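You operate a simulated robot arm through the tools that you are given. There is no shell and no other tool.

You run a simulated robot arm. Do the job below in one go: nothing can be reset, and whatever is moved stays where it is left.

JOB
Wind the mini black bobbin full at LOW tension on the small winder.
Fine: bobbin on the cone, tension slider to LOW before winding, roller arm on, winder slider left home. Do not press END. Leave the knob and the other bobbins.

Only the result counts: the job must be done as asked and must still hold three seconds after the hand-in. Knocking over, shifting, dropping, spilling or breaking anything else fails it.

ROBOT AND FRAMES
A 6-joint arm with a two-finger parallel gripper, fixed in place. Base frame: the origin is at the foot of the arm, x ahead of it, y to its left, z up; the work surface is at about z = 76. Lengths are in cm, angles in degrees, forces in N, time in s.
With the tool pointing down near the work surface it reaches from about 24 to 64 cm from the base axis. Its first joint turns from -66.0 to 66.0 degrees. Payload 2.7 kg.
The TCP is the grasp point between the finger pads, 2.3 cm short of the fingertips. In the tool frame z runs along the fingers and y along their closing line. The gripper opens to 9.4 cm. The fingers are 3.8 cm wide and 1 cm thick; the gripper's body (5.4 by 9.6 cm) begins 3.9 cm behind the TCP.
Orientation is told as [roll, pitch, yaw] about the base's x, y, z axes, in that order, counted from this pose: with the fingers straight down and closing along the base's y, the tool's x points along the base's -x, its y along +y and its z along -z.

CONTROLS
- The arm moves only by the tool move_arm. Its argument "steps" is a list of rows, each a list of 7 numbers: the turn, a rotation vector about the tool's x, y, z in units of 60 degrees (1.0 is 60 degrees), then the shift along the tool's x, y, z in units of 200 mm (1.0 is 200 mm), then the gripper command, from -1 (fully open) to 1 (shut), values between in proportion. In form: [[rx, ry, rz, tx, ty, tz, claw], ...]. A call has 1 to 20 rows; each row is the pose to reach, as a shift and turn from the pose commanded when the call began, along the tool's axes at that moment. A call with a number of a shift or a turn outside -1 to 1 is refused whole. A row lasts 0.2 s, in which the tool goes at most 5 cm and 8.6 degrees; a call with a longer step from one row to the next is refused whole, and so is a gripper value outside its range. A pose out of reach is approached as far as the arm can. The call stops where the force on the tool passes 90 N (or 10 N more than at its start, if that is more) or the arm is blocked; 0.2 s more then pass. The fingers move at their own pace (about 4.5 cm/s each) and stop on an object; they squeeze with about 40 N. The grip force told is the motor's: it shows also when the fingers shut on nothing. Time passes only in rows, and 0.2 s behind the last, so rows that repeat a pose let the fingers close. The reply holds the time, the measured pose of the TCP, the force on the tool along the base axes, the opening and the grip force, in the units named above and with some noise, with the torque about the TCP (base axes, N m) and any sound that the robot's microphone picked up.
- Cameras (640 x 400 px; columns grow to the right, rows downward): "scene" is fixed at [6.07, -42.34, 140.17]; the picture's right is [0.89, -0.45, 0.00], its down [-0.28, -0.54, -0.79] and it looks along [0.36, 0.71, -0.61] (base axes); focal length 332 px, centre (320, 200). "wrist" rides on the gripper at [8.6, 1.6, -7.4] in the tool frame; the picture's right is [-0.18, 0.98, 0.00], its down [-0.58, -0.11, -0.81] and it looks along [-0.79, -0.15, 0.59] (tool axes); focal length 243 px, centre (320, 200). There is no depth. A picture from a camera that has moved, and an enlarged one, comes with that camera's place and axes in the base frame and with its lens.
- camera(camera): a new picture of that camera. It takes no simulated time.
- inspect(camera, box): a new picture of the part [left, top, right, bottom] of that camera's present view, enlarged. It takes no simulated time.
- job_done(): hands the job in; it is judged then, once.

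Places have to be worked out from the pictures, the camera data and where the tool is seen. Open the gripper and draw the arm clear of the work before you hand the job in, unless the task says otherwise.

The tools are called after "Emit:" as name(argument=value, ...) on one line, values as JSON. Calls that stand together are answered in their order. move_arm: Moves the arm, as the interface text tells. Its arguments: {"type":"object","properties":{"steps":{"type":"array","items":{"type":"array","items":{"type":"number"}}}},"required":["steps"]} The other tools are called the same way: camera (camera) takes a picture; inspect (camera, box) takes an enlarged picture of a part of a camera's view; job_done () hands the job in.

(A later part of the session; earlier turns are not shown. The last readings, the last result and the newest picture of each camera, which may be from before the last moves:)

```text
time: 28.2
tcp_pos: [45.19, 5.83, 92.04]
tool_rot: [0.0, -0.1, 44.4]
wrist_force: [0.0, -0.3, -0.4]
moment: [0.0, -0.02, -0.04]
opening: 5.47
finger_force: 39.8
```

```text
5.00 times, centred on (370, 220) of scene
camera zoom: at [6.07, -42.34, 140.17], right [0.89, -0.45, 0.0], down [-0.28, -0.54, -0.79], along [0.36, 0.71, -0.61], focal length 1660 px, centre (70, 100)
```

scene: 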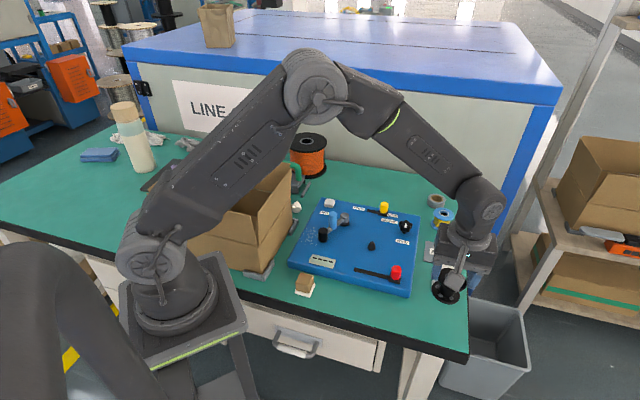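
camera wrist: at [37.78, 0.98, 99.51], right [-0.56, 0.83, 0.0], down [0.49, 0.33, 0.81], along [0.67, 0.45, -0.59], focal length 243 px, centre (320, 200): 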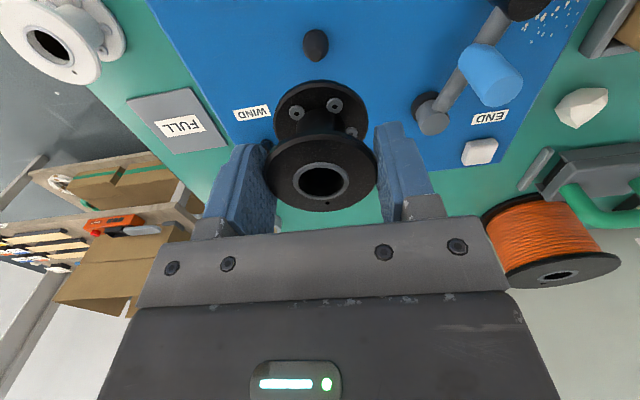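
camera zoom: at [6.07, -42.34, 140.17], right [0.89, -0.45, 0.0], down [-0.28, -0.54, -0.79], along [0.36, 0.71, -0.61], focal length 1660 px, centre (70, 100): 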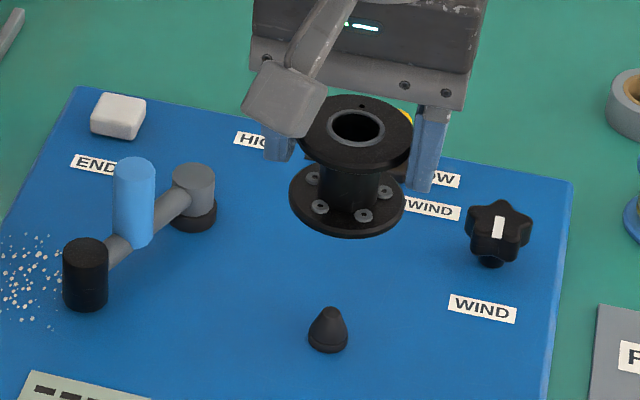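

The two cameras disagree slightly on where the cone is, which depends on the panel's true height. I'll look at the panel edge and corner to settle that height before descending.

Emit:
inspect(camera="scene", box=[380, 260, 440, 310])

Emit:
inspect(camera="scene", box=[280, 240, 340, 290])

Emit:
inspect(camera="scene", box=[350, 220, 390, 260])

```text
8.00 times, centred on (410, 285) of scene
camera zoom: at [6.07, -42.34, 140.17], right [0.89, -0.45, 0.0], down [-0.28, -0.54, -0.79], along [0.36, 0.71, -0.61], focal length 2656 px, centre (-400, -480)
```

zoom: 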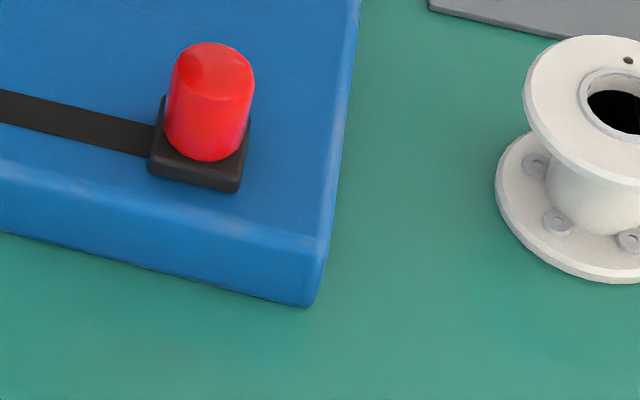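

```text
8.00 times, centred on (310, 265) of scene
camera zoom: at [6.07, -42.34, 140.17], right [0.89, -0.45, 0.0], down [-0.28, -0.54, -0.79], along [0.36, 0.71, -0.61], focal length 2656 px, centre (400, -320)
```

zoom: 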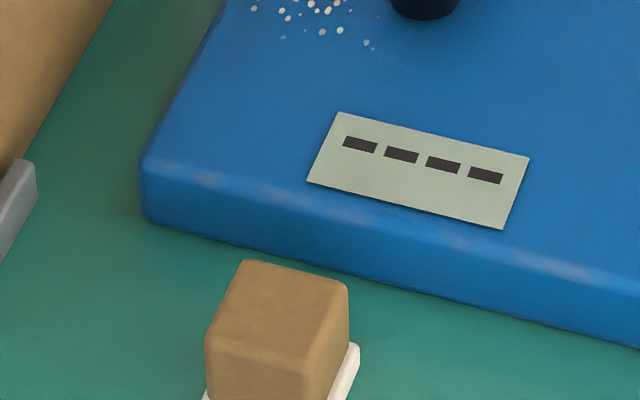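

```text
10.00 times, centred on (370, 240) of scene
camera zoom: at [6.07, -42.34, 140.17], right [0.89, -0.45, 0.0], down [-0.28, -0.54, -0.79], along [0.36, 0.71, -0.61], focal length 3320 px, centre (-180, -200)
```

zoom: 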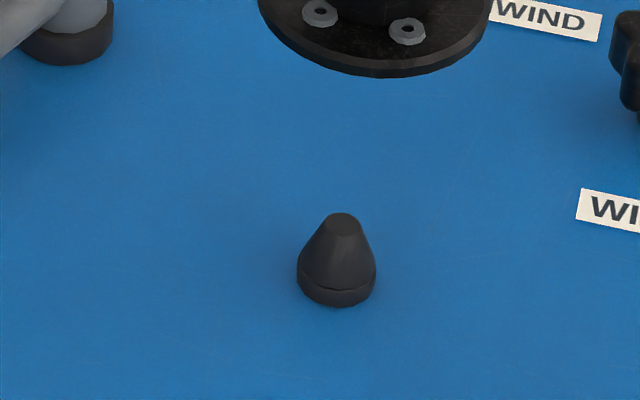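

Weighing the views, the panel top is nearer z 78.4 and the cone lies about +0.7 cm in tool x and -0.25 cm in tool y from the bobbin axis. I'll apply that, come down 2.5 cm and compare again.

Emit:
move_arm(steps=[[0, 0, 0, 0.015, -0.006, 0.04, 0.3], [0, 0, 0, 0.035, -0.0125, 0.09, 0.3], [0, 0, 0, 0.035, -0.0125, 0.125, 0.3], [0, 0, 0, 0.035, -0.0125, 0.125, 0.3]])

Emit:
inspect(camera="wrist", box=[250, 20, 390, 220])

Emit:
inspect(camera="scene", box=[340, 190, 400, 260])

```text
time: 29.2
tcp_pos: [44.89, 4.99, 89.57]
tool_rot: [0.0, 0.0, 44.4]
wrist_force: [-0.2, -0.3, -0.5]
moment: [0.01, 0.01, 0.0]
opening: 5.48
finger_force: 39.9
```

```text
2.00 times, centred on (320, 120) of wrist
camera zoom: at [37.47, 0.24, 97.0], right [-0.56, 0.83, 0.0], down [0.49, 0.33, 0.81], along [0.67, 0.45, -0.59], focal length 485 px, centre (320, 360)
```

zoom: 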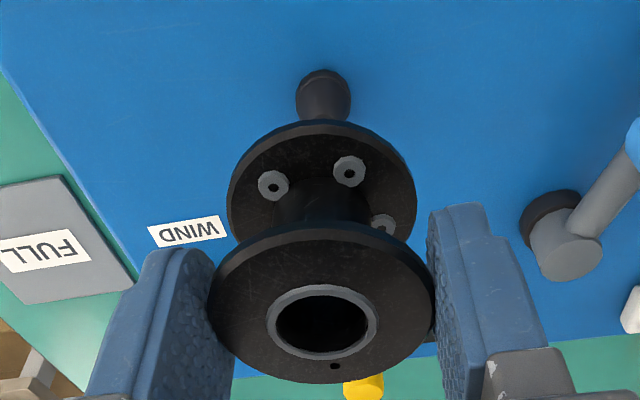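

```text
5.71 times, centred on (370, 225) of scene
camera zoom: at [6.07, -42.34, 140.17], right [0.89, -0.45, 0.0], down [-0.28, -0.54, -0.79], along [0.36, 0.71, -0.61], focal length 1897 px, centre (34, 57)
```

zoom: 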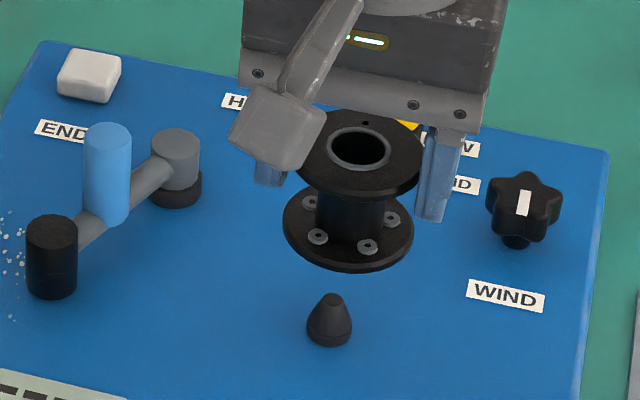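

The cone and bobbin axes now agree to about 0.2 cm. I'll make a small fine correction and lower until the bobbin's bottom is around the cone tip, watching the force.

Emit:
move_arm(steps=[[0, 0, 0, 0.007, 0.005, 0.05, 0.3], [0, 0, 0, 0.007, 0.005, 0.11, 0.3], [0, 0, 0, 0.007, 0.005, 0.16, 0.3], [0, 0, 0, 0.007, 0.005, 0.2, 0.3], [0, 0, 0, 0.007, 0.005, 0.215, 0.3], [0, 0, 0, 0.007, 0.005, 0.215, 0.3]])

Emit:
inspect(camera="scene", box=[340, 190, 400, 260])

Emit:
inspect(camera="wrist", box=[250, 20, 390, 220])

```text
time: 30.6
tcp_pos: [44.65, 5.0, 85.18]
tool_rot: [-0.1, 0.0, 44.4]
wrist_force: [-0.2, 0.6, -0.7]
moment: [-0.03, -0.02, 0.01]
opening: 5.45
finger_force: 40.4
```

```text
5.71 times, centred on (370, 225) of scene
camera zoom: at [6.07, -42.34, 140.17], right [0.89, -0.45, 0.0], down [-0.28, -0.54, -0.79], along [0.36, 0.71, -0.61], focal length 1897 px, centre (34, 57)
```

zoom: 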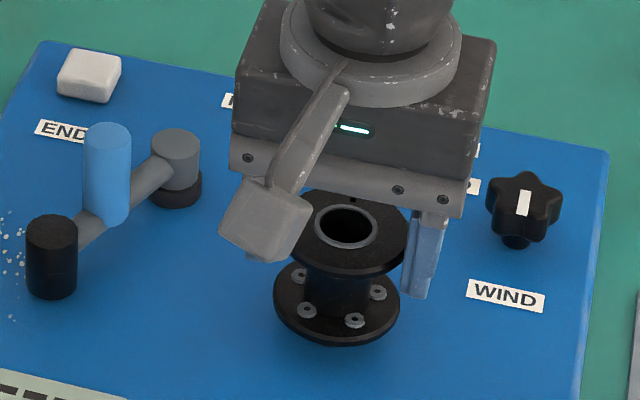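

```text
2.00 times, centred on (320, 120) of wrist
camera zoom: at [37.33, 0.22, 92.73], right [-0.56, 0.83, 0.0], down [0.49, 0.33, 0.81], along [0.67, 0.45, -0.59], focal length 485 px, centre (320, 360)
```

zoom: 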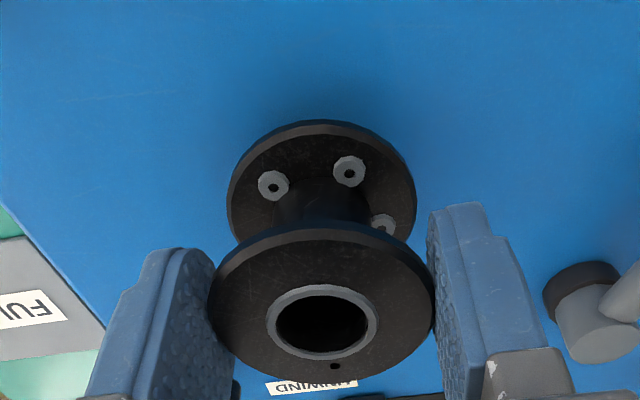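

The bobbin's bottom is about level with the cone tip and close to centred. I'll nudge +0.1 cm in tool y and lower in small steps onto the cone, watching for contact.

Emit:
move_arm(steps=[[0, 0, 0, 0, 0.005, 0.01, 0.3], [0, 0, 0, 0, 0.005, 0.02, 0.3], [0, 0, 0, 0, 0.005, 0.03, 0.3], [0, 0, 0, 0, 0.005, 0.04, 0.3], [0, 0, 0, 0, 0.005, 0.04, 0.3]])

Emit:
inspect(camera="scene", box=[340, 190, 400, 260])

```text
time: 31.8
tcp_pos: [44.43, 5.01, 84.46]
tool_rot: [0.0, 0.1, 44.4]
wrist_force: [-9.4, -13.8, 19.9]
moment: [-0.77, 0.6, -0.03]
opening: 5.45
finger_force: 39.9
```

```text
5.71 times, centred on (370, 225) of scene
camera zoom: at [6.02, -42.37, 140.16], right [0.89, -0.45, 0.0], down [-0.27, -0.54, -0.79], along [0.36, 0.71, -0.61], focal length 1897 px, centre (34, 57)
```

zoom: 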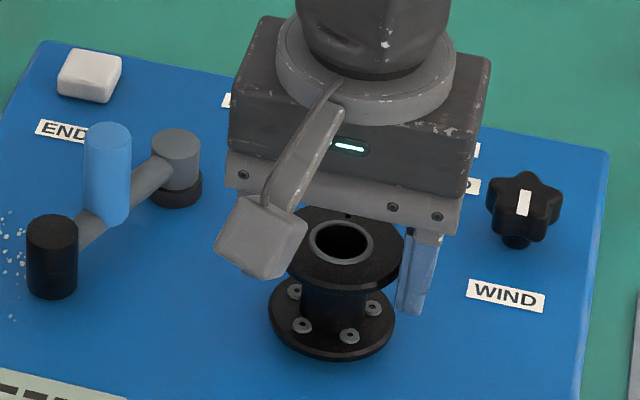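

The cone touches and pushes the bobbin along tool +x (16 N, with 20 N upward), so the cone axis lies further that way. I'll raise slightly, shift +0.35 cm in tool x and lower again.

Emit:
move_arm(steps=[[0, 0, 0, 0.005, -0.002, -0.012, 0.3], [0, 0, 0, 0.012, -0.003, -0.012, 0.3], [0, 0, 0, 0.017, -0.003, -0.012, 0.3], [0, 0, 0, 0.017, -0.003, 0.0, 0.3], [0, 0, 0, 0.017, -0.003, 0.01, 0.3], [0, 0, 0, 0.017, -0.003, 0.02, 0.3], [0, 0, 0, 0.017, -0.003, 0.02, 0.3]])

Emit:
inspect(camera="scene", box=[340, 190, 400, 260])

```text
time: 33.4
tcp_pos: [44.42, 4.69, 83.97]
tool_rot: [0.1, 0.0, 44.3]
wrist_force: [0.6, -1.0, 0.0]
moment: [-0.03, -0.05, -0.01]
opening: 5.46
finger_force: 39.7
```

```text
5.71 times, centred on (370, 225) of scene
camera zoom: at [6.07, -42.34, 140.17], right [0.89, -0.45, 0.0], down [-0.28, -0.54, -0.79], along [0.36, 0.71, -0.61], focal length 1897 px, centre (34, 57)
```

zoom: 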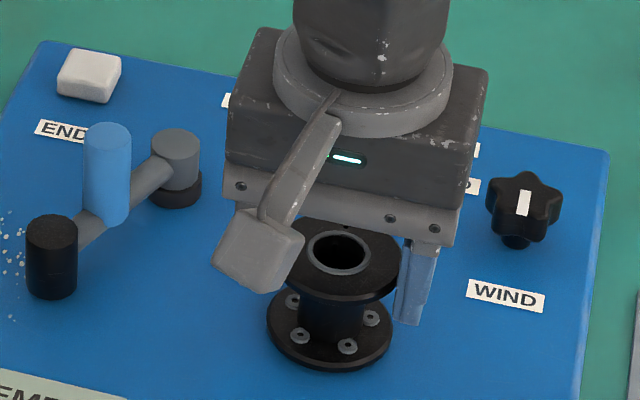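

The force is back to about zero at z = 83.97, and the display now reads something like "EMPTY", so the winder senses the bobbin. I'll keep lowering gently until it seats.

Emit:
move_arm(steps=[[0, 0, 0, 0, 0, 0.01, 0.3], [0, 0, 0, 0, 0, 0.02, 0.3], [0, 0, 0, 0, 0, 0.03, 0.3], [0, 0, 0, 0, 0, 0.035, 0.3], [0, 0, 0, 0, 0, 0.035, 0.3]])

Emit:
inspect(camera="scene", box=[290, 190, 410, 280])

```text
time: 34.6
tcp_pos: [44.53, 4.86, 83.51]
tool_rot: [-0.3, -0.3, 44.5]
wrist_force: [-7.6, -1.3, 38.8]
moment: [0.08, 0.02, 0.04]
opening: 5.45
finger_force: 40.7
```

```text
4.44 times, centred on (350, 235) of scene
camera zoom: at [6.0, -42.35, 140.17], right [0.89, -0.45, 0.0], down [-0.27, -0.54, -0.79], along [0.36, 0.71, -0.61], focal length 1476 px, centre (187, 44)
```

zoom: 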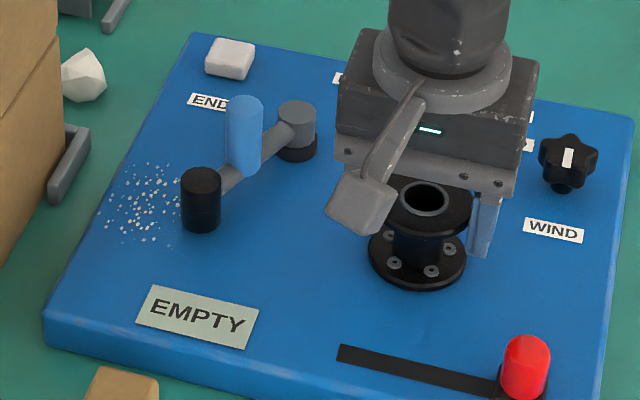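

The display reads EMPTY and the bobbin is seated, with 39 N upward and little side load. I'll relax the push, open the fingers and lift straight up.

Emit:
move_arm(steps=[[0, 0, 0, 0, 0, -0.01, 0.3], [0, 0, 0, 0, 0, -0.01, 0.0], [0, 0, 0, 0, 0, -0.01, -0.4], [0, 0, 0, 0, 0, -0.01, -0.6], [0, 0, 0, 0, 0, -0.01, -0.6], [0, 0, 0, 0, 0, -0.06, -0.6], [0, 0, 0, 0, 0, -0.2, -0.6], [0, 0, 0, 0, 0, -0.4, -0.6], [0, 0, 0, 0, 0, -0.55, -0.6]])

Emit:
inspect(camera="scene", box=[290, 190, 410, 280])

Emit:
camera(camera="wrist")

```text
time: 36.6
tcp_pos: [44.28, 4.79, 94.3]
tool_rot: [-0.1, 0.0, 44.4]
wrist_force: [-0.3, -0.6, -0.5]
moment: [0.0, 0.02, 0.0]
opening: 7.53
finger_force: 0.0
```

```text
4.44 times, centred on (350, 235) of scene
camera zoom: at [6.07, -42.34, 140.17], right [0.89, -0.45, 0.0], down [-0.28, -0.54, -0.79], along [0.36, 0.71, -0.61], focal length 1476 px, centre (187, 44)
```

zoom: 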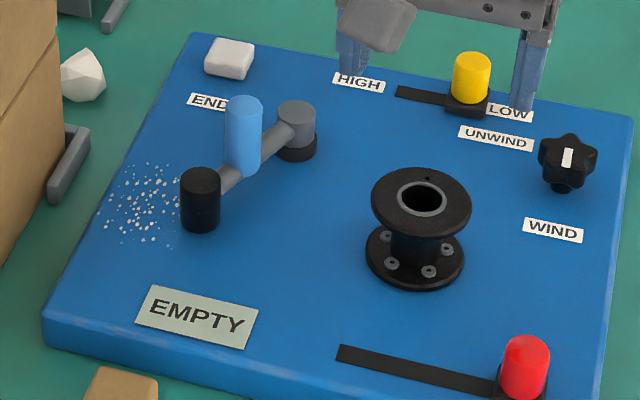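

```text
taken
camera wrist: at [36.97, 0.05, 101.79], right [-0.56, 0.83, 0.0], down [0.49, 0.33, 0.81], along [0.67, 0.45, -0.59], focal length 243 px, centre (320, 200)
```

wrist: 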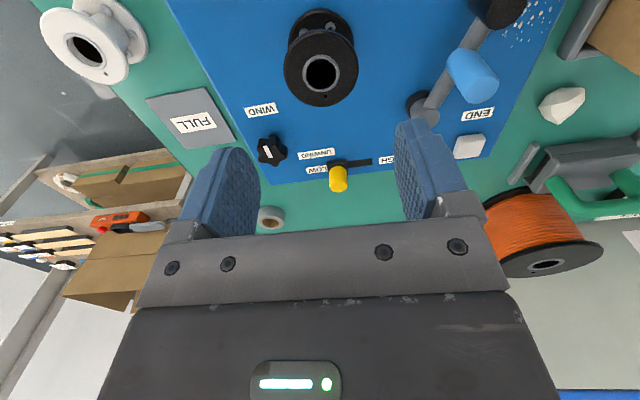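

The bobbin stands upright on the cone (about 44.5, 4.8) and the tension is still at LOW. Next is the roller arm. I'll move above its blue handle near (37.9, 13.6), narrow the gripper and look.

Emit:
move_arm(steps=[[0, 0, 0, -0.02, 0.13, 0, -0.3], [0, 0, 0, -0.04, 0.27, 0, 0.0], [0, 0, 0, -0.06, 0.41, 0, 0.2], [0, 0, 0, -0.079, 0.538, 0, 0.2], [0, 0, 0, -0.079, 0.538, 0.05, 0.2], [0, 0, 0, -0.079, 0.538, 0.05, 0.2]])

Emit:
camera(camera="wrist")

Emit:
inspect(camera="scene", box=[280, 160, 400, 260])

```text
time: 38.0
tcp_pos: [37.94, 13.61, 93.36]
tool_rot: [0.0, 0.0, 44.4]
wrist_force: [-0.4, -0.3, 0.0]
moment: [0.01, -0.02, -0.02]
opening: 3.74
finger_force: 0.0
```

```text
taken
camera wrist: at [30.56, 8.84, 100.85], right [-0.56, 0.83, 0.0], down [0.49, 0.33, 0.81], along [0.67, 0.45, -0.59], focal length 243 px, centre (320, 200)
```

wrist: 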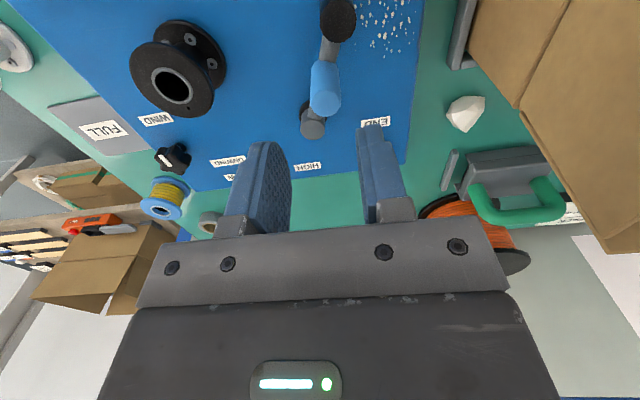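

```text
4.00 times, centred on (340, 210) of scene
camera zoom: at [6.07, -42.34, 140.17], right [0.89, -0.45, 0.0], down [-0.28, -0.54, -0.79], along [0.36, 0.71, -0.61], focal length 1328 px, centre (240, 160)
```

zoom: 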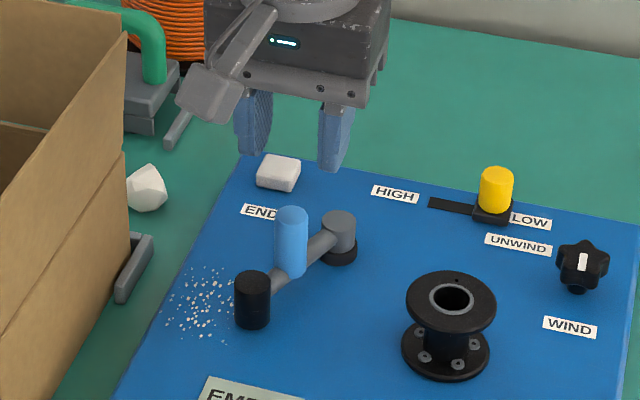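

The handle shows slightly right of the tool line. I'll zoom in to measure it before lowering.

Emit:
inspect(camera="wrist", box=[280, 0, 380, 150])

Emit:
inspect(camera="scene", box=[325, 195, 385, 250])

```text
2.67 times, centred on (330, 75) of wrist
camera zoom: at [30.56, 8.84, 100.85], right [-0.56, 0.83, 0.0], down [0.49, 0.33, 0.81], along [0.67, 0.45, -0.59], focal length 647 px, centre (293, 533)
```

zoom: 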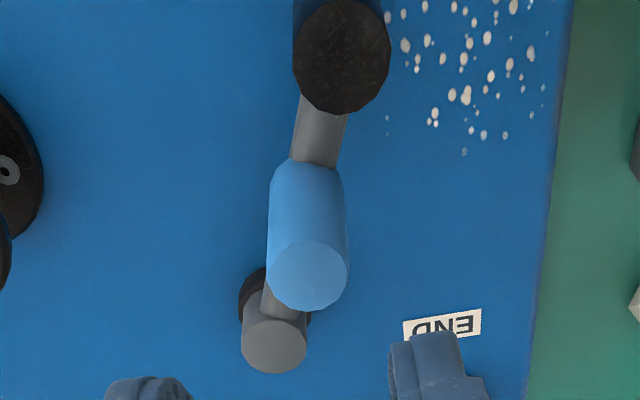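

```text
7.27 times, centred on (355, 222) of scene
camera zoom: at [6.07, -42.34, 140.17], right [0.89, -0.45, 0.0], down [-0.28, -0.54, -0.79], along [0.36, 0.71, -0.61], focal length 2415 px, centre (66, 36)
```

zoom: 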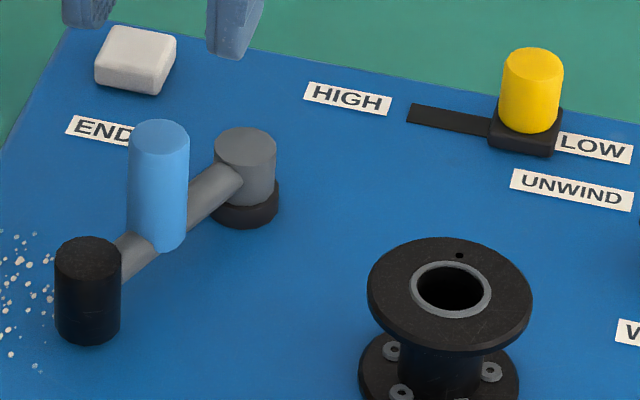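

The handle is near (38.1, 14.1), the pivot near (42.6, 16.0), and the roller (z 79–82.7) fits between the bobbin's flanges. I'll lower the half-open fingers around the handle with the tips at z ≈ 83.7, above the bobbin's top.

Emit:
move_arm(steps=[[0, 0, 0, -0.012, 0.006, 0.0, 0.2], [0, 0, 0, -0.025, 0.0115, 0.1, 0.2], [0, 0, 0, -0.025, 0.0115, 0.22, 0.2], [0, 0, 0, -0.025, 0.0115, 0.32, 0.2], [0, 0, 0, -0.025, 0.0115, 0.365, 0.2], [0, 0, 0, -0.025, 0.0115, 0.365, 0.2]])

Emit:
camera(camera="wrist")

Emit:
inspect(camera="scene", box=[300, 180, 400, 270])

```text
time: 39.4
tcp_pos: [38.15, 14.25, 86.12]
tool_rot: [0.0, -0.1, 44.5]
wrist_force: [0.0, 0.6, 0.4]
moment: [-0.01, 0.0, -0.02]
opening: 3.76
finger_force: 0.1
```

```text
taken
camera wrist: at [30.78, 9.35, 93.49], right [-0.56, 0.83, 0.0], down [0.49, 0.33, 0.81], along [0.67, 0.45, -0.59], focal length 243 px, centre (320, 200)
```

wrist: 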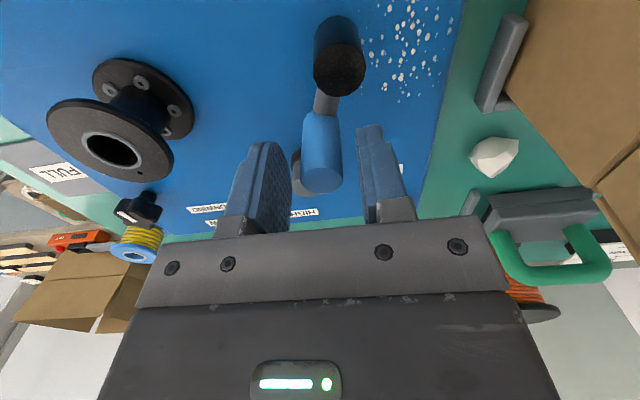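

```text
4.44 times, centred on (350, 225) of scene
camera zoom: at [6.07, -42.34, 140.17], right [0.89, -0.45, 0.0], down [-0.28, -0.54, -0.79], along [0.36, 0.71, -0.61], focal length 1476 px, centre (187, 89)
```

zoom: 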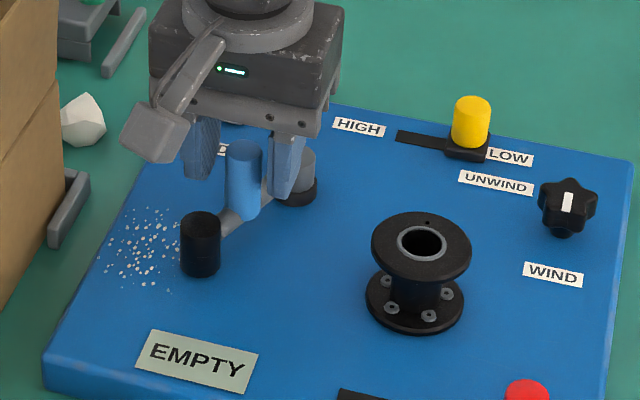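

The handle is caged between the fingers. I'll sweep the first part of the arc about the pivot toward the bobbin and check.

Emit:
move_arm(steps=[[0, 0, 0, 0.01, -0.03, 0, 0.2], [0, 0, 0, 0.0166, -0.0714, 0, 0.2], [0, 0, 0, 0.0162, -0.1137, 0, 0.2], [0, 0, 0, 0.0084, -0.1553, 0, 0.2], [0, 0, 0, 0.0084, -0.1553, 0, 0.2]])

Emit:
camera(camera="wrist")

Emit:
inspect(camera="scene", box=[300, 180, 400, 270])

```text
time: 40.6
tcp_pos: [40.31, 11.75, 86.05]
tool_rot: [0.0, -0.1, 44.4]
wrist_force: [0.4, -0.1, -0.2]
moment: [-0.01, -0.05, 0.0]
opening: 3.79
finger_force: 0.6
```

```text
taken
camera wrist: at [32.83, 7.01, 93.52], right [-0.56, 0.83, 0.0], down [0.49, 0.33, 0.81], along [0.67, 0.45, -0.59], focal length 243 px, centre (320, 200)
```

wrist: 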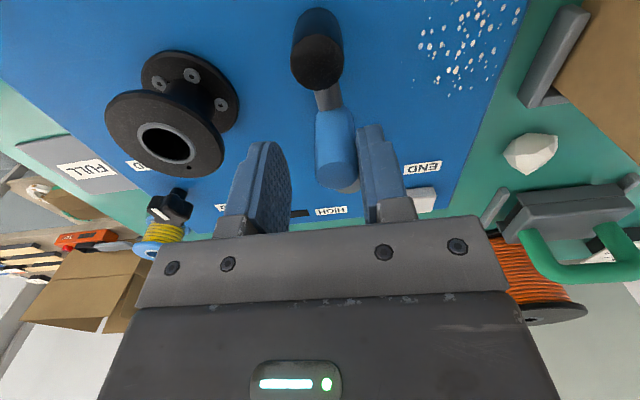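

```text
4.44 times, centred on (350, 225) of scene
camera zoom: at [6.07, -42.34, 140.17], right [0.89, -0.45, 0.0], down [-0.28, -0.54, -0.79], along [0.36, 0.71, -0.61], focal length 1476 px, centre (187, 89)
```

zoom: 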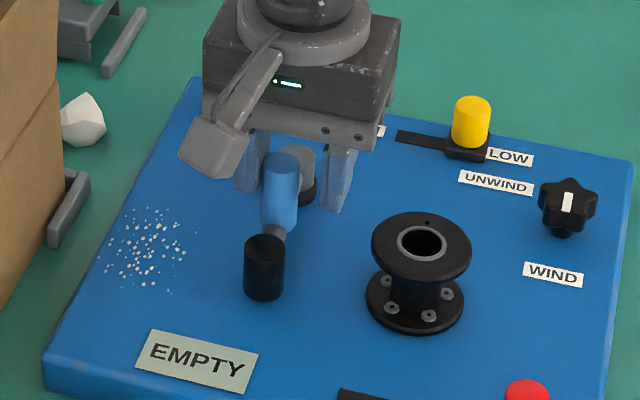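

The arm swings freely with the handle following. I'll continue the arc toward the bobbin and check again before contact.

Emit:
move_arm(steps=[[0, 0, 0, -0.0149, -0.0396, 0, 0.2], [0, 0, 0, -0.0364, -0.076, 0, 0.2], [0, 0, 0, -0.05, -0.1, 0, 0.2], [0, 0, 0, -0.05, -0.1, 0, 0.2]])

Emit:
camera(camera="wrist")

Emit:
inspect(camera="scene", box=[300, 180, 400, 270])

```text
time: 41.6
tcp_pos: [42.3, 11.1, 86.01]
tool_rot: [-0.1, -0.1, 44.4]
wrist_force: [-0.1, 1.2, 0.5]
moment: [-0.01, 0.03, 0.0]
opening: 3.78
finger_force: 0.5
```

```text
taken
camera wrist: at [35.01, 6.3, 93.49], right [-0.56, 0.83, 0.0], down [0.49, 0.33, 0.81], along [0.67, 0.45, -0.59], focal length 243 px, centre (320, 200)
```

wrist: 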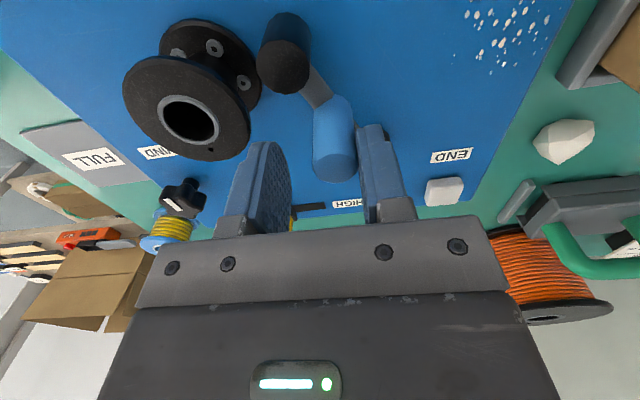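

```text
4.44 times, centred on (350, 225) of scene
camera zoom: at [6.07, -42.34, 140.17], right [0.89, -0.45, 0.0], down [-0.28, -0.54, -0.79], along [0.36, 0.71, -0.61], focal length 1476 px, centre (187, 89)
```

zoom: 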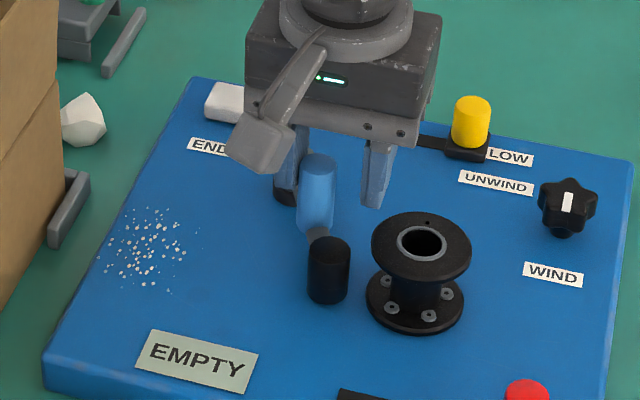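

The roller is next to the flange gap. I'll press on gently in small steps and watch the force and the display.

Emit:
move_arm(steps=[[0, 0, 0, 0.0, -0.011, 0, 0.2], [0, 0, 0, 0.0, -0.022, 0, 0.2], [0, 0, 0, 0.0, -0.033, 0, 0.2], [0, 0, 0, -0.005, -0.042, 0, 0.2], [0, 0, 0, -0.005, -0.042, 0, 0.2]])

Emit:
inspect(camera="scene", box=[300, 180, 400, 270])

Emit:
camera(camera="wrist")

```text
time: 42.8
tcp_pos: [42.98, 10.51, 86.02]
tool_rot: [0.0, 0.0, 44.4]
wrist_force: [-13.3, 6.0, 5.7]
moment: [0.07, 0.24, 0.09]
opening: 4.39
finger_force: 7.3
```

```text
4.44 times, centred on (350, 225) of scene
camera zoom: at [6.03, -42.33, 140.18], right [0.89, -0.45, 0.0], down [-0.27, -0.54, -0.79], along [0.36, 0.71, -0.61], focal length 1476 px, centre (187, 89)
```

zoom: 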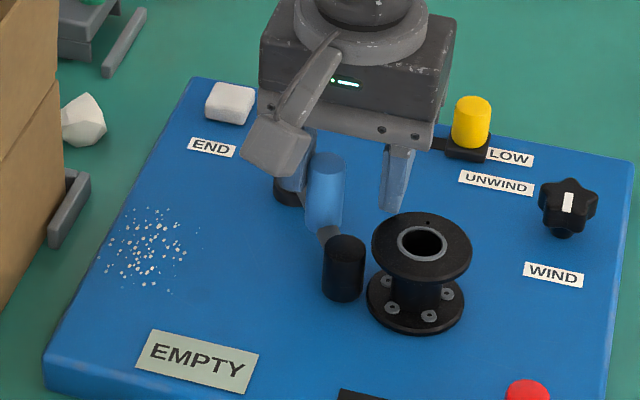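

```text
taken
camera wrist: at [35.54, 5.77, 93.51], right [-0.56, 0.83, 0.0], down [0.49, 0.33, 0.8], along [0.67, 0.45, -0.59], focal length 243 px, centre (320, 200)
```

wrist: 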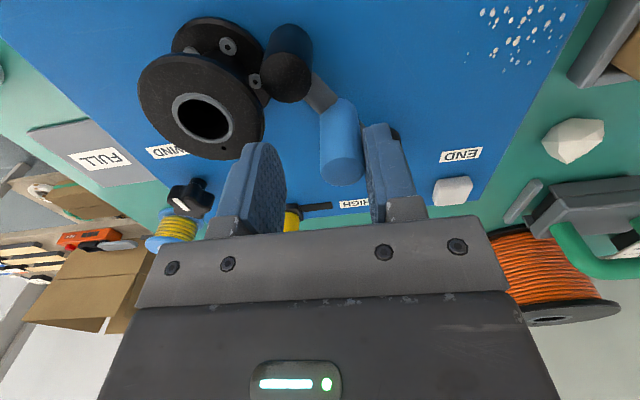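

The fingers are being pushed open slightly (7 N on the handle) at an arm angle of about 264°, so the roller is touching the bobbin. I'll zoom in to see what it touches.

Emit:
inspect(camera="scene", box=[345, 215, 395, 260])

Emit:
inspect(camera="wrist", box=[130, 0, 350, 170])

```text
8.89 times, centred on (370, 238) of scene
camera zoom: at [6.03, -42.33, 140.18], right [0.89, -0.45, 0.0], down [-0.27, -0.54, -0.79], along [0.36, 0.71, -0.61], focal length 2952 px, centre (-124, -133)
```

zoom: 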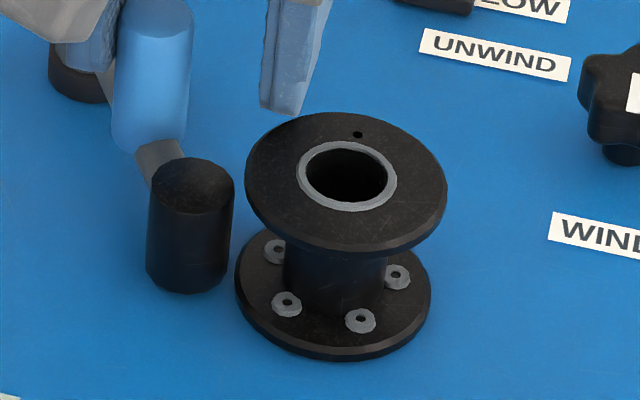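

```text
2.35 times, centred on (240, 85) of wrist
camera zoom: at [35.54, 5.77, 93.51], right [-0.56, 0.83, 0.0], down [0.49, 0.33, 0.8], along [0.67, 0.45, -0.59], focal length 571 px, centre (508, 471)
```

zoom: 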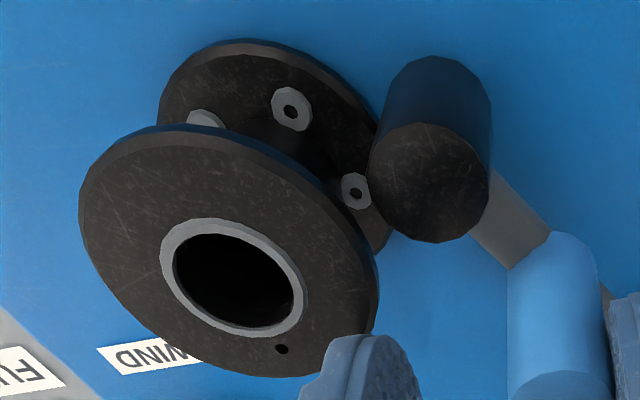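

The roller rests against the bobbin's lower flange rim, below the top flange. I'll press slightly more to be sure it is fully on, then see whether it moves or a sound comes.

Emit:
move_arm(steps=[[0, 0, 0, -0.006, -0.006, 0, 0.2], [0, 0, 0, -0.012, -0.012, 0, 0.2], [0, 0, 0, -0.012, -0.012, 0, 0.2]])

Emit:
inspect(camera="scene", box=[300, 180, 400, 270])

```text
time: 43.6
tcp_pos: [43.04, 10.5, 85.87]
tool_rot: [0.2, 0.3, 44.4]
wrist_force: [-23.8, 7.3, 0.4]
moment: [0.13, 0.07, 0.25]
opening: 4.75
finger_force: 11.5
```

```text
4.44 times, centred on (350, 225) of scene
camera zoom: at [6.01, -42.32, 140.18], right [0.89, -0.45, 0.0], down [-0.27, -0.54, -0.79], along [0.36, 0.71, -0.61], focal length 1476 px, centre (187, 89)
```

zoom: 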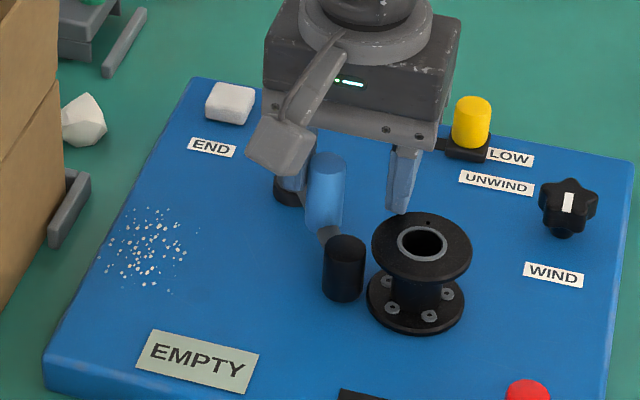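

The arm is firmly against the bobbin (25 N) and doesn't move further. I'll back off slightly so the pushing finger leaves the handle, then lift clear and see whether the roller arm stays.

Emit:
move_arm(steps=[[0, 0, 0, 0.01, 0.025, 0, 0.2], [0, 0, 0, 0.012, 0.06, 0, 0.2], [0, 0, 0, 0.012, 0.075, 0, 0.2], [0, 0, 0, 0.012, 0.075, -0.05, 0.2], [0, 0, 0, 0.012, 0.075, -0.2, 0.2], [0, 0, 0, 0.012, 0.075, -0.4, 0.2], [0, 0, 0, 0.012, 0.075, -0.5, 0.2]])

Emit:
inspect(camera="scene", box=[280, 180, 420, 300])

Emit:
camera(camera="wrist")

```text
time: 45.2
tcp_pos: [42.15, 11.3, 96.11]
tool_rot: [0.0, -0.1, 44.3]
wrist_force: [-0.2, 0.3, 0.0]
moment: [0.0, -0.03, 0.04]
opening: 3.76
finger_force: 0.0
```

```text
3.33 times, centred on (350, 240) of scene
camera zoom: at [6.07, -42.34, 140.17], right [0.89, -0.45, 0.0], down [-0.28, -0.54, -0.79], along [0.36, 0.71, -0.61], focal length 1107 px, centre (220, 67)
```

zoom: 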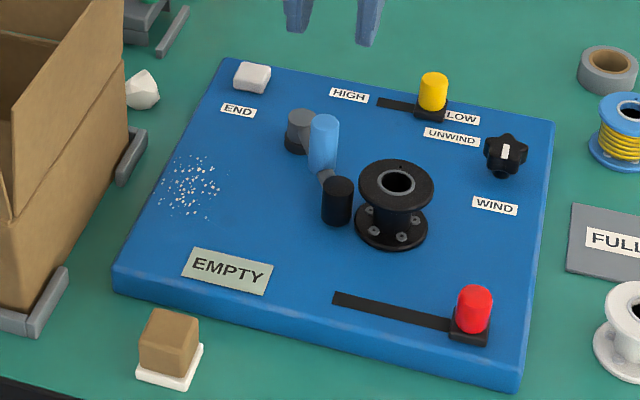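

```text
taken
camera wrist: at [34.78, 6.59, 103.59], right [-0.56, 0.83, 0.0], down [0.49, 0.33, 0.81], along [0.67, 0.45, -0.59], focal length 243 px, centre (320, 200)
```

wrist: 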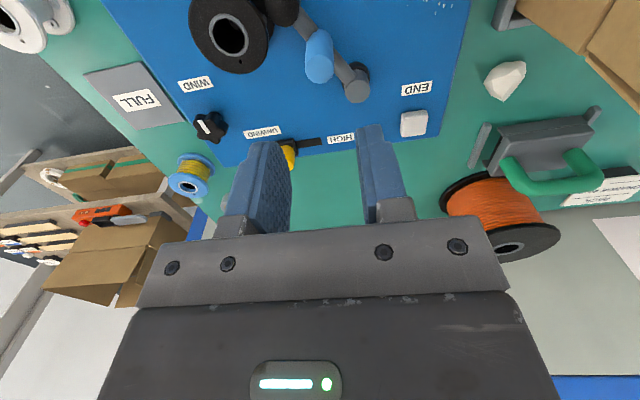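

The roller arm stayed on the bobbin, tension is at LOW, and the display reads EMPTY. Next I'll go above the red winder slider near (43.5, -6.4), look, and check whether anything changes in the meantime.

Emit:
move_arm(steps=[[0, 0, 0, 0.114, -0.136, 0, 0.0], [0, 0, 0, 0.228, -0.271, 0, -0.064], [0, 0, 0, 0.341, -0.407, 0, -0.064], [0, 0, 0, 0.455, -0.542, 0.0, -0.064], [0, 0, 0, 0.569, -0.678, 0.1, -0.064], [0, 0, 0, 0.569, -0.678, 0.3, -0.064], [0, 0, 0, 0.569, -0.678, 0.35, -0.064], [0, 0, 0, 0.569, -0.678, 0.35, -0.064]])

Emit:
camera(camera="wrist")

Emit:
inspect(camera="scene", box=[280, 180, 440, 310])

```text
time: 47.0
tcp_pos: [43.47, -6.19, 88.96]
tool_rot: [0.0, 0.0, 44.4]
wrist_force: [-0.7, -0.5, 1.0]
moment: [0.0, 0.01, -0.01]
opening: 5.0
finger_force: 0.0
```

```text
taken
camera wrist: at [36.16, -10.94, 96.54], right [-0.56, 0.83, 0.0], down [0.49, 0.33, 0.81], along [0.67, 0.45, -0.59], focal length 243 px, centre (320, 200)
```

wrist: 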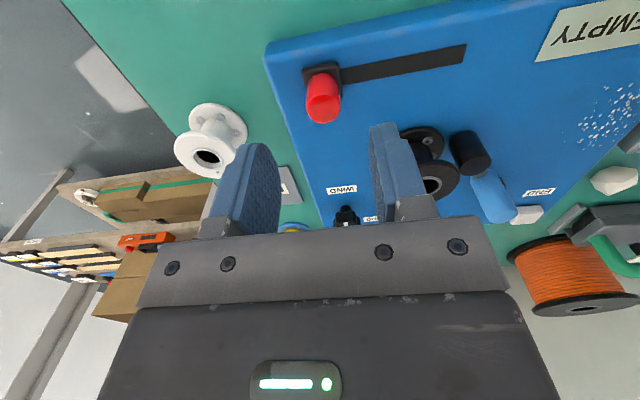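

```text
3.08 times, centred on (360, 245) of scene
camera zoom: at [6.07, -42.34, 140.17], right [0.89, -0.45, 0.0], down [-0.28, -0.54, -0.79], along [0.36, 0.71, -0.61], focal length 1022 px, centre (197, 62)
```

zoom: 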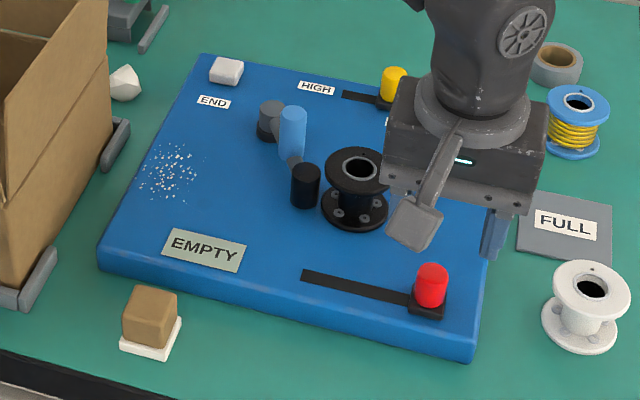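

The red knob is centred under the tool to within 0.2 cm. I'll descend to z ≈ 82.3 and grip it as I did the yellow one.

Emit:
move_arm(steps=[[0, 0, 0, 0.008, 0.009, 0.1, -0.064], [0, 0, 0, 0.008, 0.009, 0.22, -0.064], [0, 0, 0, 0.008, 0.009, 0.3, -0.064], [0, 0, 0, 0.008, 0.009, 0.332, -0.064], [0, 0, 0, 0.008, 0.009, 0.332, 0.3], [0, 0, 0, 0.008, 0.009, 0.332, 0.6], [0, 0, 0, 0.008, 0.009, 0.332, 0.8], [0, 0, 0, 0.008, 0.009, 0.332, 0.8], [0, 0, 0, 0.008, 0.009, 0.332, 0.8]])

Emit:
inspect(camera="scene", box=[280, 180, 440, 310])

Emit:
camera(camera="wrist")

```text
time: 49.0
tcp_pos: [43.1, -6.1, 82.22]
tool_rot: [0.0, 0.0, 44.3]
wrist_force: [-0.8, 1.0, -6.8]
moment: [-0.09, -0.66, -0.08]
opening: 2.28
finger_force: 45.3
```

```text
3.08 times, centred on (360, 245) of scene
camera zoom: at [6.08, -42.34, 140.17], right [0.89, -0.45, 0.0], down [-0.28, -0.54, -0.79], along [0.36, 0.71, -0.61], focal length 1022 px, centre (197, 62)
```

zoom: 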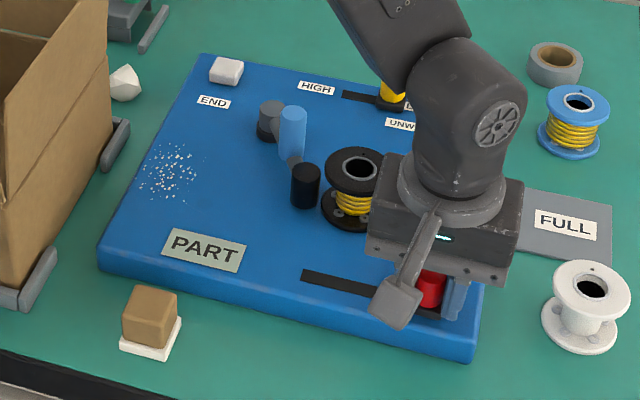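

```text
taken
camera wrist: at [35.81, -10.94, 89.84], right [-0.56, 0.83, 0.0], down [0.49, 0.33, 0.81], along [0.67, 0.45, -0.59], focal length 243 px, centre (320, 200)
```

wrist: 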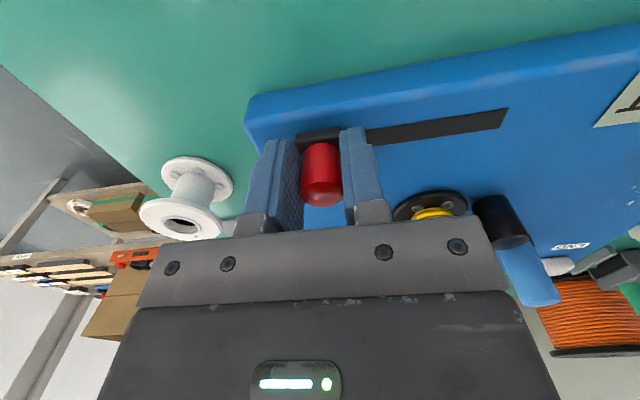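

The display has changed to PART and yellow wire is building on the bobbin, so it is winding without the slider being moved. I'll release the red knob without pushing it, lift clear and watch.

Emit:
move_arm(steps=[[0, 0, 0, 0, 0, 0, 0.5], [0, 0, 0, 0, 0, 0, 0.1], [0, 0, 0, 0, 0, 0, -0.064], [0, 0, 0, 0, 0, 0, -0.064], [0, 0, 0, 0, 0, -0.1, -0.064], [0, 0, 0, 0, 0, -0.3, -0.064], [0, 0, 0, 0, 0, -0.5, -0.064]])

Emit:
inspect(camera="scene", box=[280, 180, 440, 310])

Emit:
inspect(camera="scene", box=[380, 260, 440, 310])

```text
time: 50.6
tcp_pos: [43.29, -6.2, 92.39]
tool_rot: [0.0, 0.0, 44.4]
wrist_force: [-0.3, -0.8, -0.2]
moment: [-0.01, -0.01, 0.01]
opening: 5.0
finger_force: 0.1
```

```text
3.08 times, centred on (360, 245) of scene
camera zoom: at [6.07, -42.34, 140.17], right [0.89, -0.45, 0.0], down [-0.28, -0.54, -0.79], along [0.36, 0.71, -0.61], focal length 1022 px, centre (197, 62)
```

zoom: 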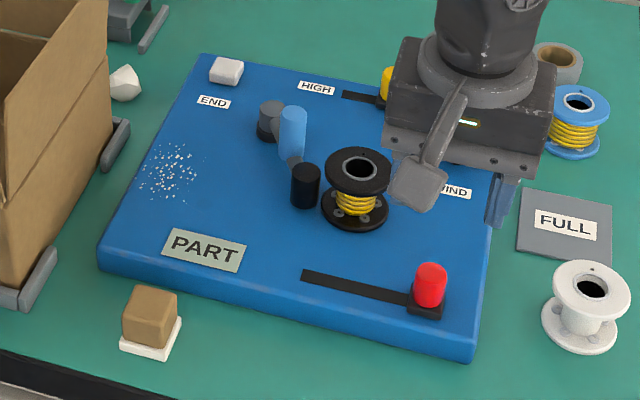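

```text
8.00 times, centred on (410, 285) of scene
camera zoom: at [6.07, -42.34, 140.17], right [0.89, -0.45, 0.0], down [-0.28, -0.54, -0.79], along [0.36, 0.71, -0.61], focal length 2656 px, centre (-400, -480)
```

zoom: 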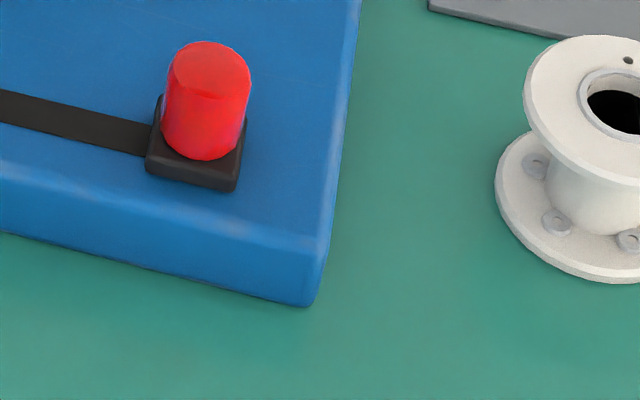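

The slider has shifted only about 1 mm from its start, which I can correct later. I'll wait a couple of seconds and see whether the winding continues.

Emit:
move_arm(steps=[[0, 0, 0, 0, 0, -0.01, -0.064], [0, 0, 0, 0, 0, -0.01, -0.064], [0, 0, 0, 0, 0, -0.01, -0.064], [0, 0, 0, 0, 0, -0.01, -0.064], [0, 0, 0, 0, 0, -0.01, -0.064], [0, 0, 0, 0, 0, -0.01, -0.064], [0, 0, 0, 0, 0, -0.01, -0.064], [0, 0, 0, 0, 0, -0.01, -0.064], [0, 0, 0, 0, 0, -0.01, -0.064], [0, 0, 0, 0, 0, -0.01, -0.064]])

Emit:
inspect(camera="scene", box=[280, 180, 440, 310])

Emit:
inspect(camera="scene", box=[345, 210, 395, 260])

```text
time: 52.8
tcp_pos: [43.32, -6.13, 92.57]
tool_rot: [0.0, 0.1, 44.4]
wrist_force: [-0.2, 0.2, 0.4]
moment: [-0.04, 0.0, -0.01]
opening: 5.01
finger_force: 0.0
```

```text
3.08 times, centred on (360, 245) of scene
camera zoom: at [6.07, -42.34, 140.17], right [0.89, -0.45, 0.0], down [-0.28, -0.54, -0.79], along [0.36, 0.71, -0.61], focal length 1022 px, centre (197, 62)
```

zoom: 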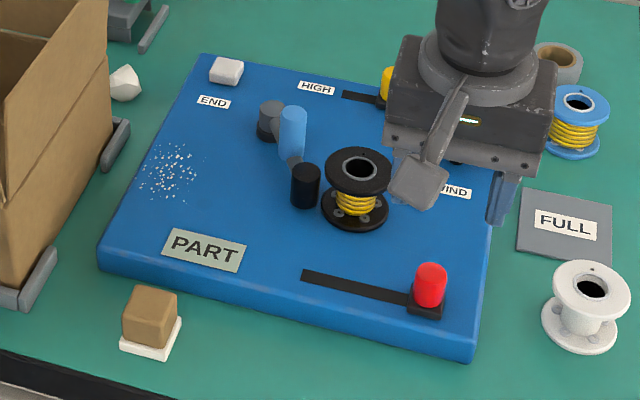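

```text
8.00 times, centred on (370, 235) of scene
camera zoom: at [6.07, -42.34, 140.17], right [0.89, -0.45, 0.0], down [-0.28, -0.54, -0.79], along [0.36, 0.71, -0.61], focal length 2656 px, centre (-80, -80)
```

zoom: 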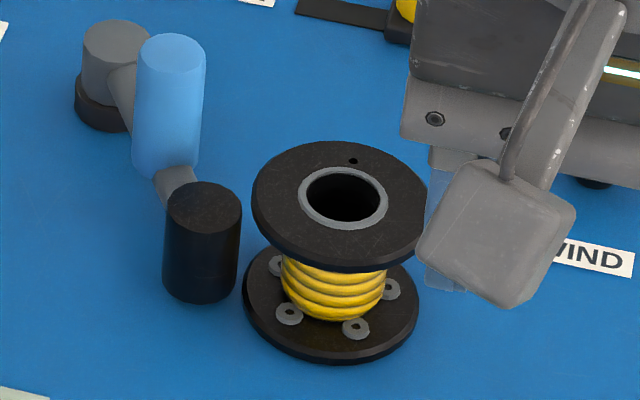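

The display still reads PART. I'll wait several more seconds and compare the wire build-up to learn whether it progresses by itself.

Emit:
move_arm(steps=[[0, 0, 0, 0, 0, 0, -0.064], [0, 0, 0, 0, 0, 0, -0.064], [0, 0, 0, 0, 0, 0, -0.064], [0, 0, 0, 0, 0, 0, -0.064], [0, 0, 0, 0, 0, 0, -0.064], [0, 0, 0, 0, 0, 0, -0.064], [0, 0, 0, 0, 0, 0, -0.064], [0, 0, 0, 0, 0, 0, -0.064], [0, 0, 0, 0, 0, 0, -0.064], [0, 0, 0, 0, 0, 0, -0.064], [0, 0, 0, 0, 0, 0, -0.064], [0, 0, 0, 0, 0, 0, -0.064], [0, 0, 0, 0, 0, 0, -0.064], [0, 0, 0, 0, 0, 0, -0.064], [0, 0, 0, 0, 0, 0, -0.064], [0, 0, 0, 0, 0, 0, -0.064], [0, 0, 0, 0, 0, 0, -0.064], [0, 0, 0, 0, 0, 0, -0.064], [0, 0, 0, 0, 0, 0, -0.064], [0, 0, 0, 0, 0, 0, -0.064]])

Emit:
inspect(camera="scene", box=[280, 180, 440, 310])

Emit:
inspect(camera="scene", box=[345, 210, 395, 260])

```text
time: 57.0
tcp_pos: [43.33, -6.27, 92.48]
tool_rot: [0.1, 0.0, 44.4]
wrist_force: [0.1, 0.5, -0.7]
moment: [0.01, 0.0, -0.01]
opening: 4.95
finger_force: 0.1
```

```text
3.08 times, centred on (360, 245) of scene
camera zoom: at [6.07, -42.34, 140.17], right [0.89, -0.45, 0.0], down [-0.28, -0.54, -0.79], along [0.36, 0.71, -0.61], focal length 1022 px, centre (197, 62)
```

zoom: 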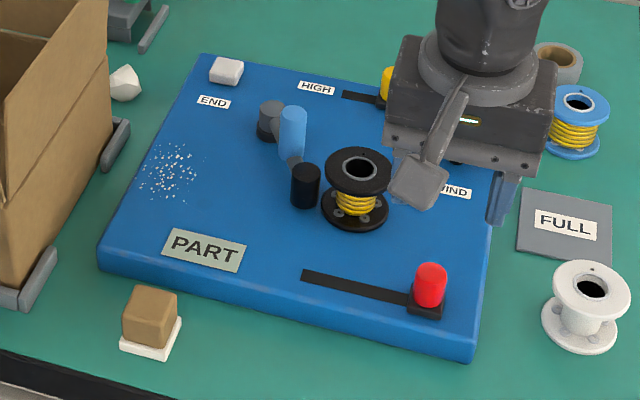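

```text
8.00 times, centred on (370, 235) of scene
camera zoom: at [6.07, -42.34, 140.17], right [0.89, -0.45, 0.0], down [-0.28, -0.54, -0.79], along [0.36, 0.71, -0.61], focal length 2656 px, centre (-80, -80)
```

zoom: 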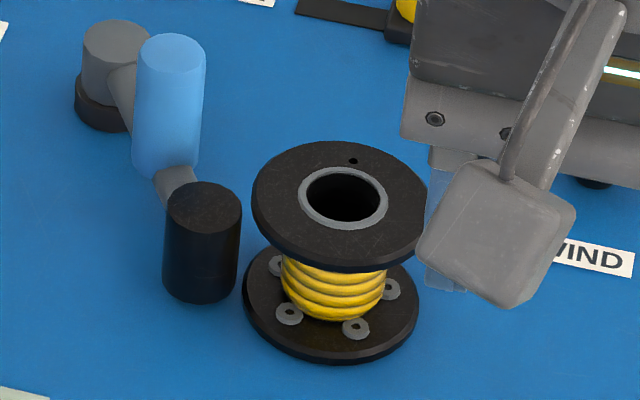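

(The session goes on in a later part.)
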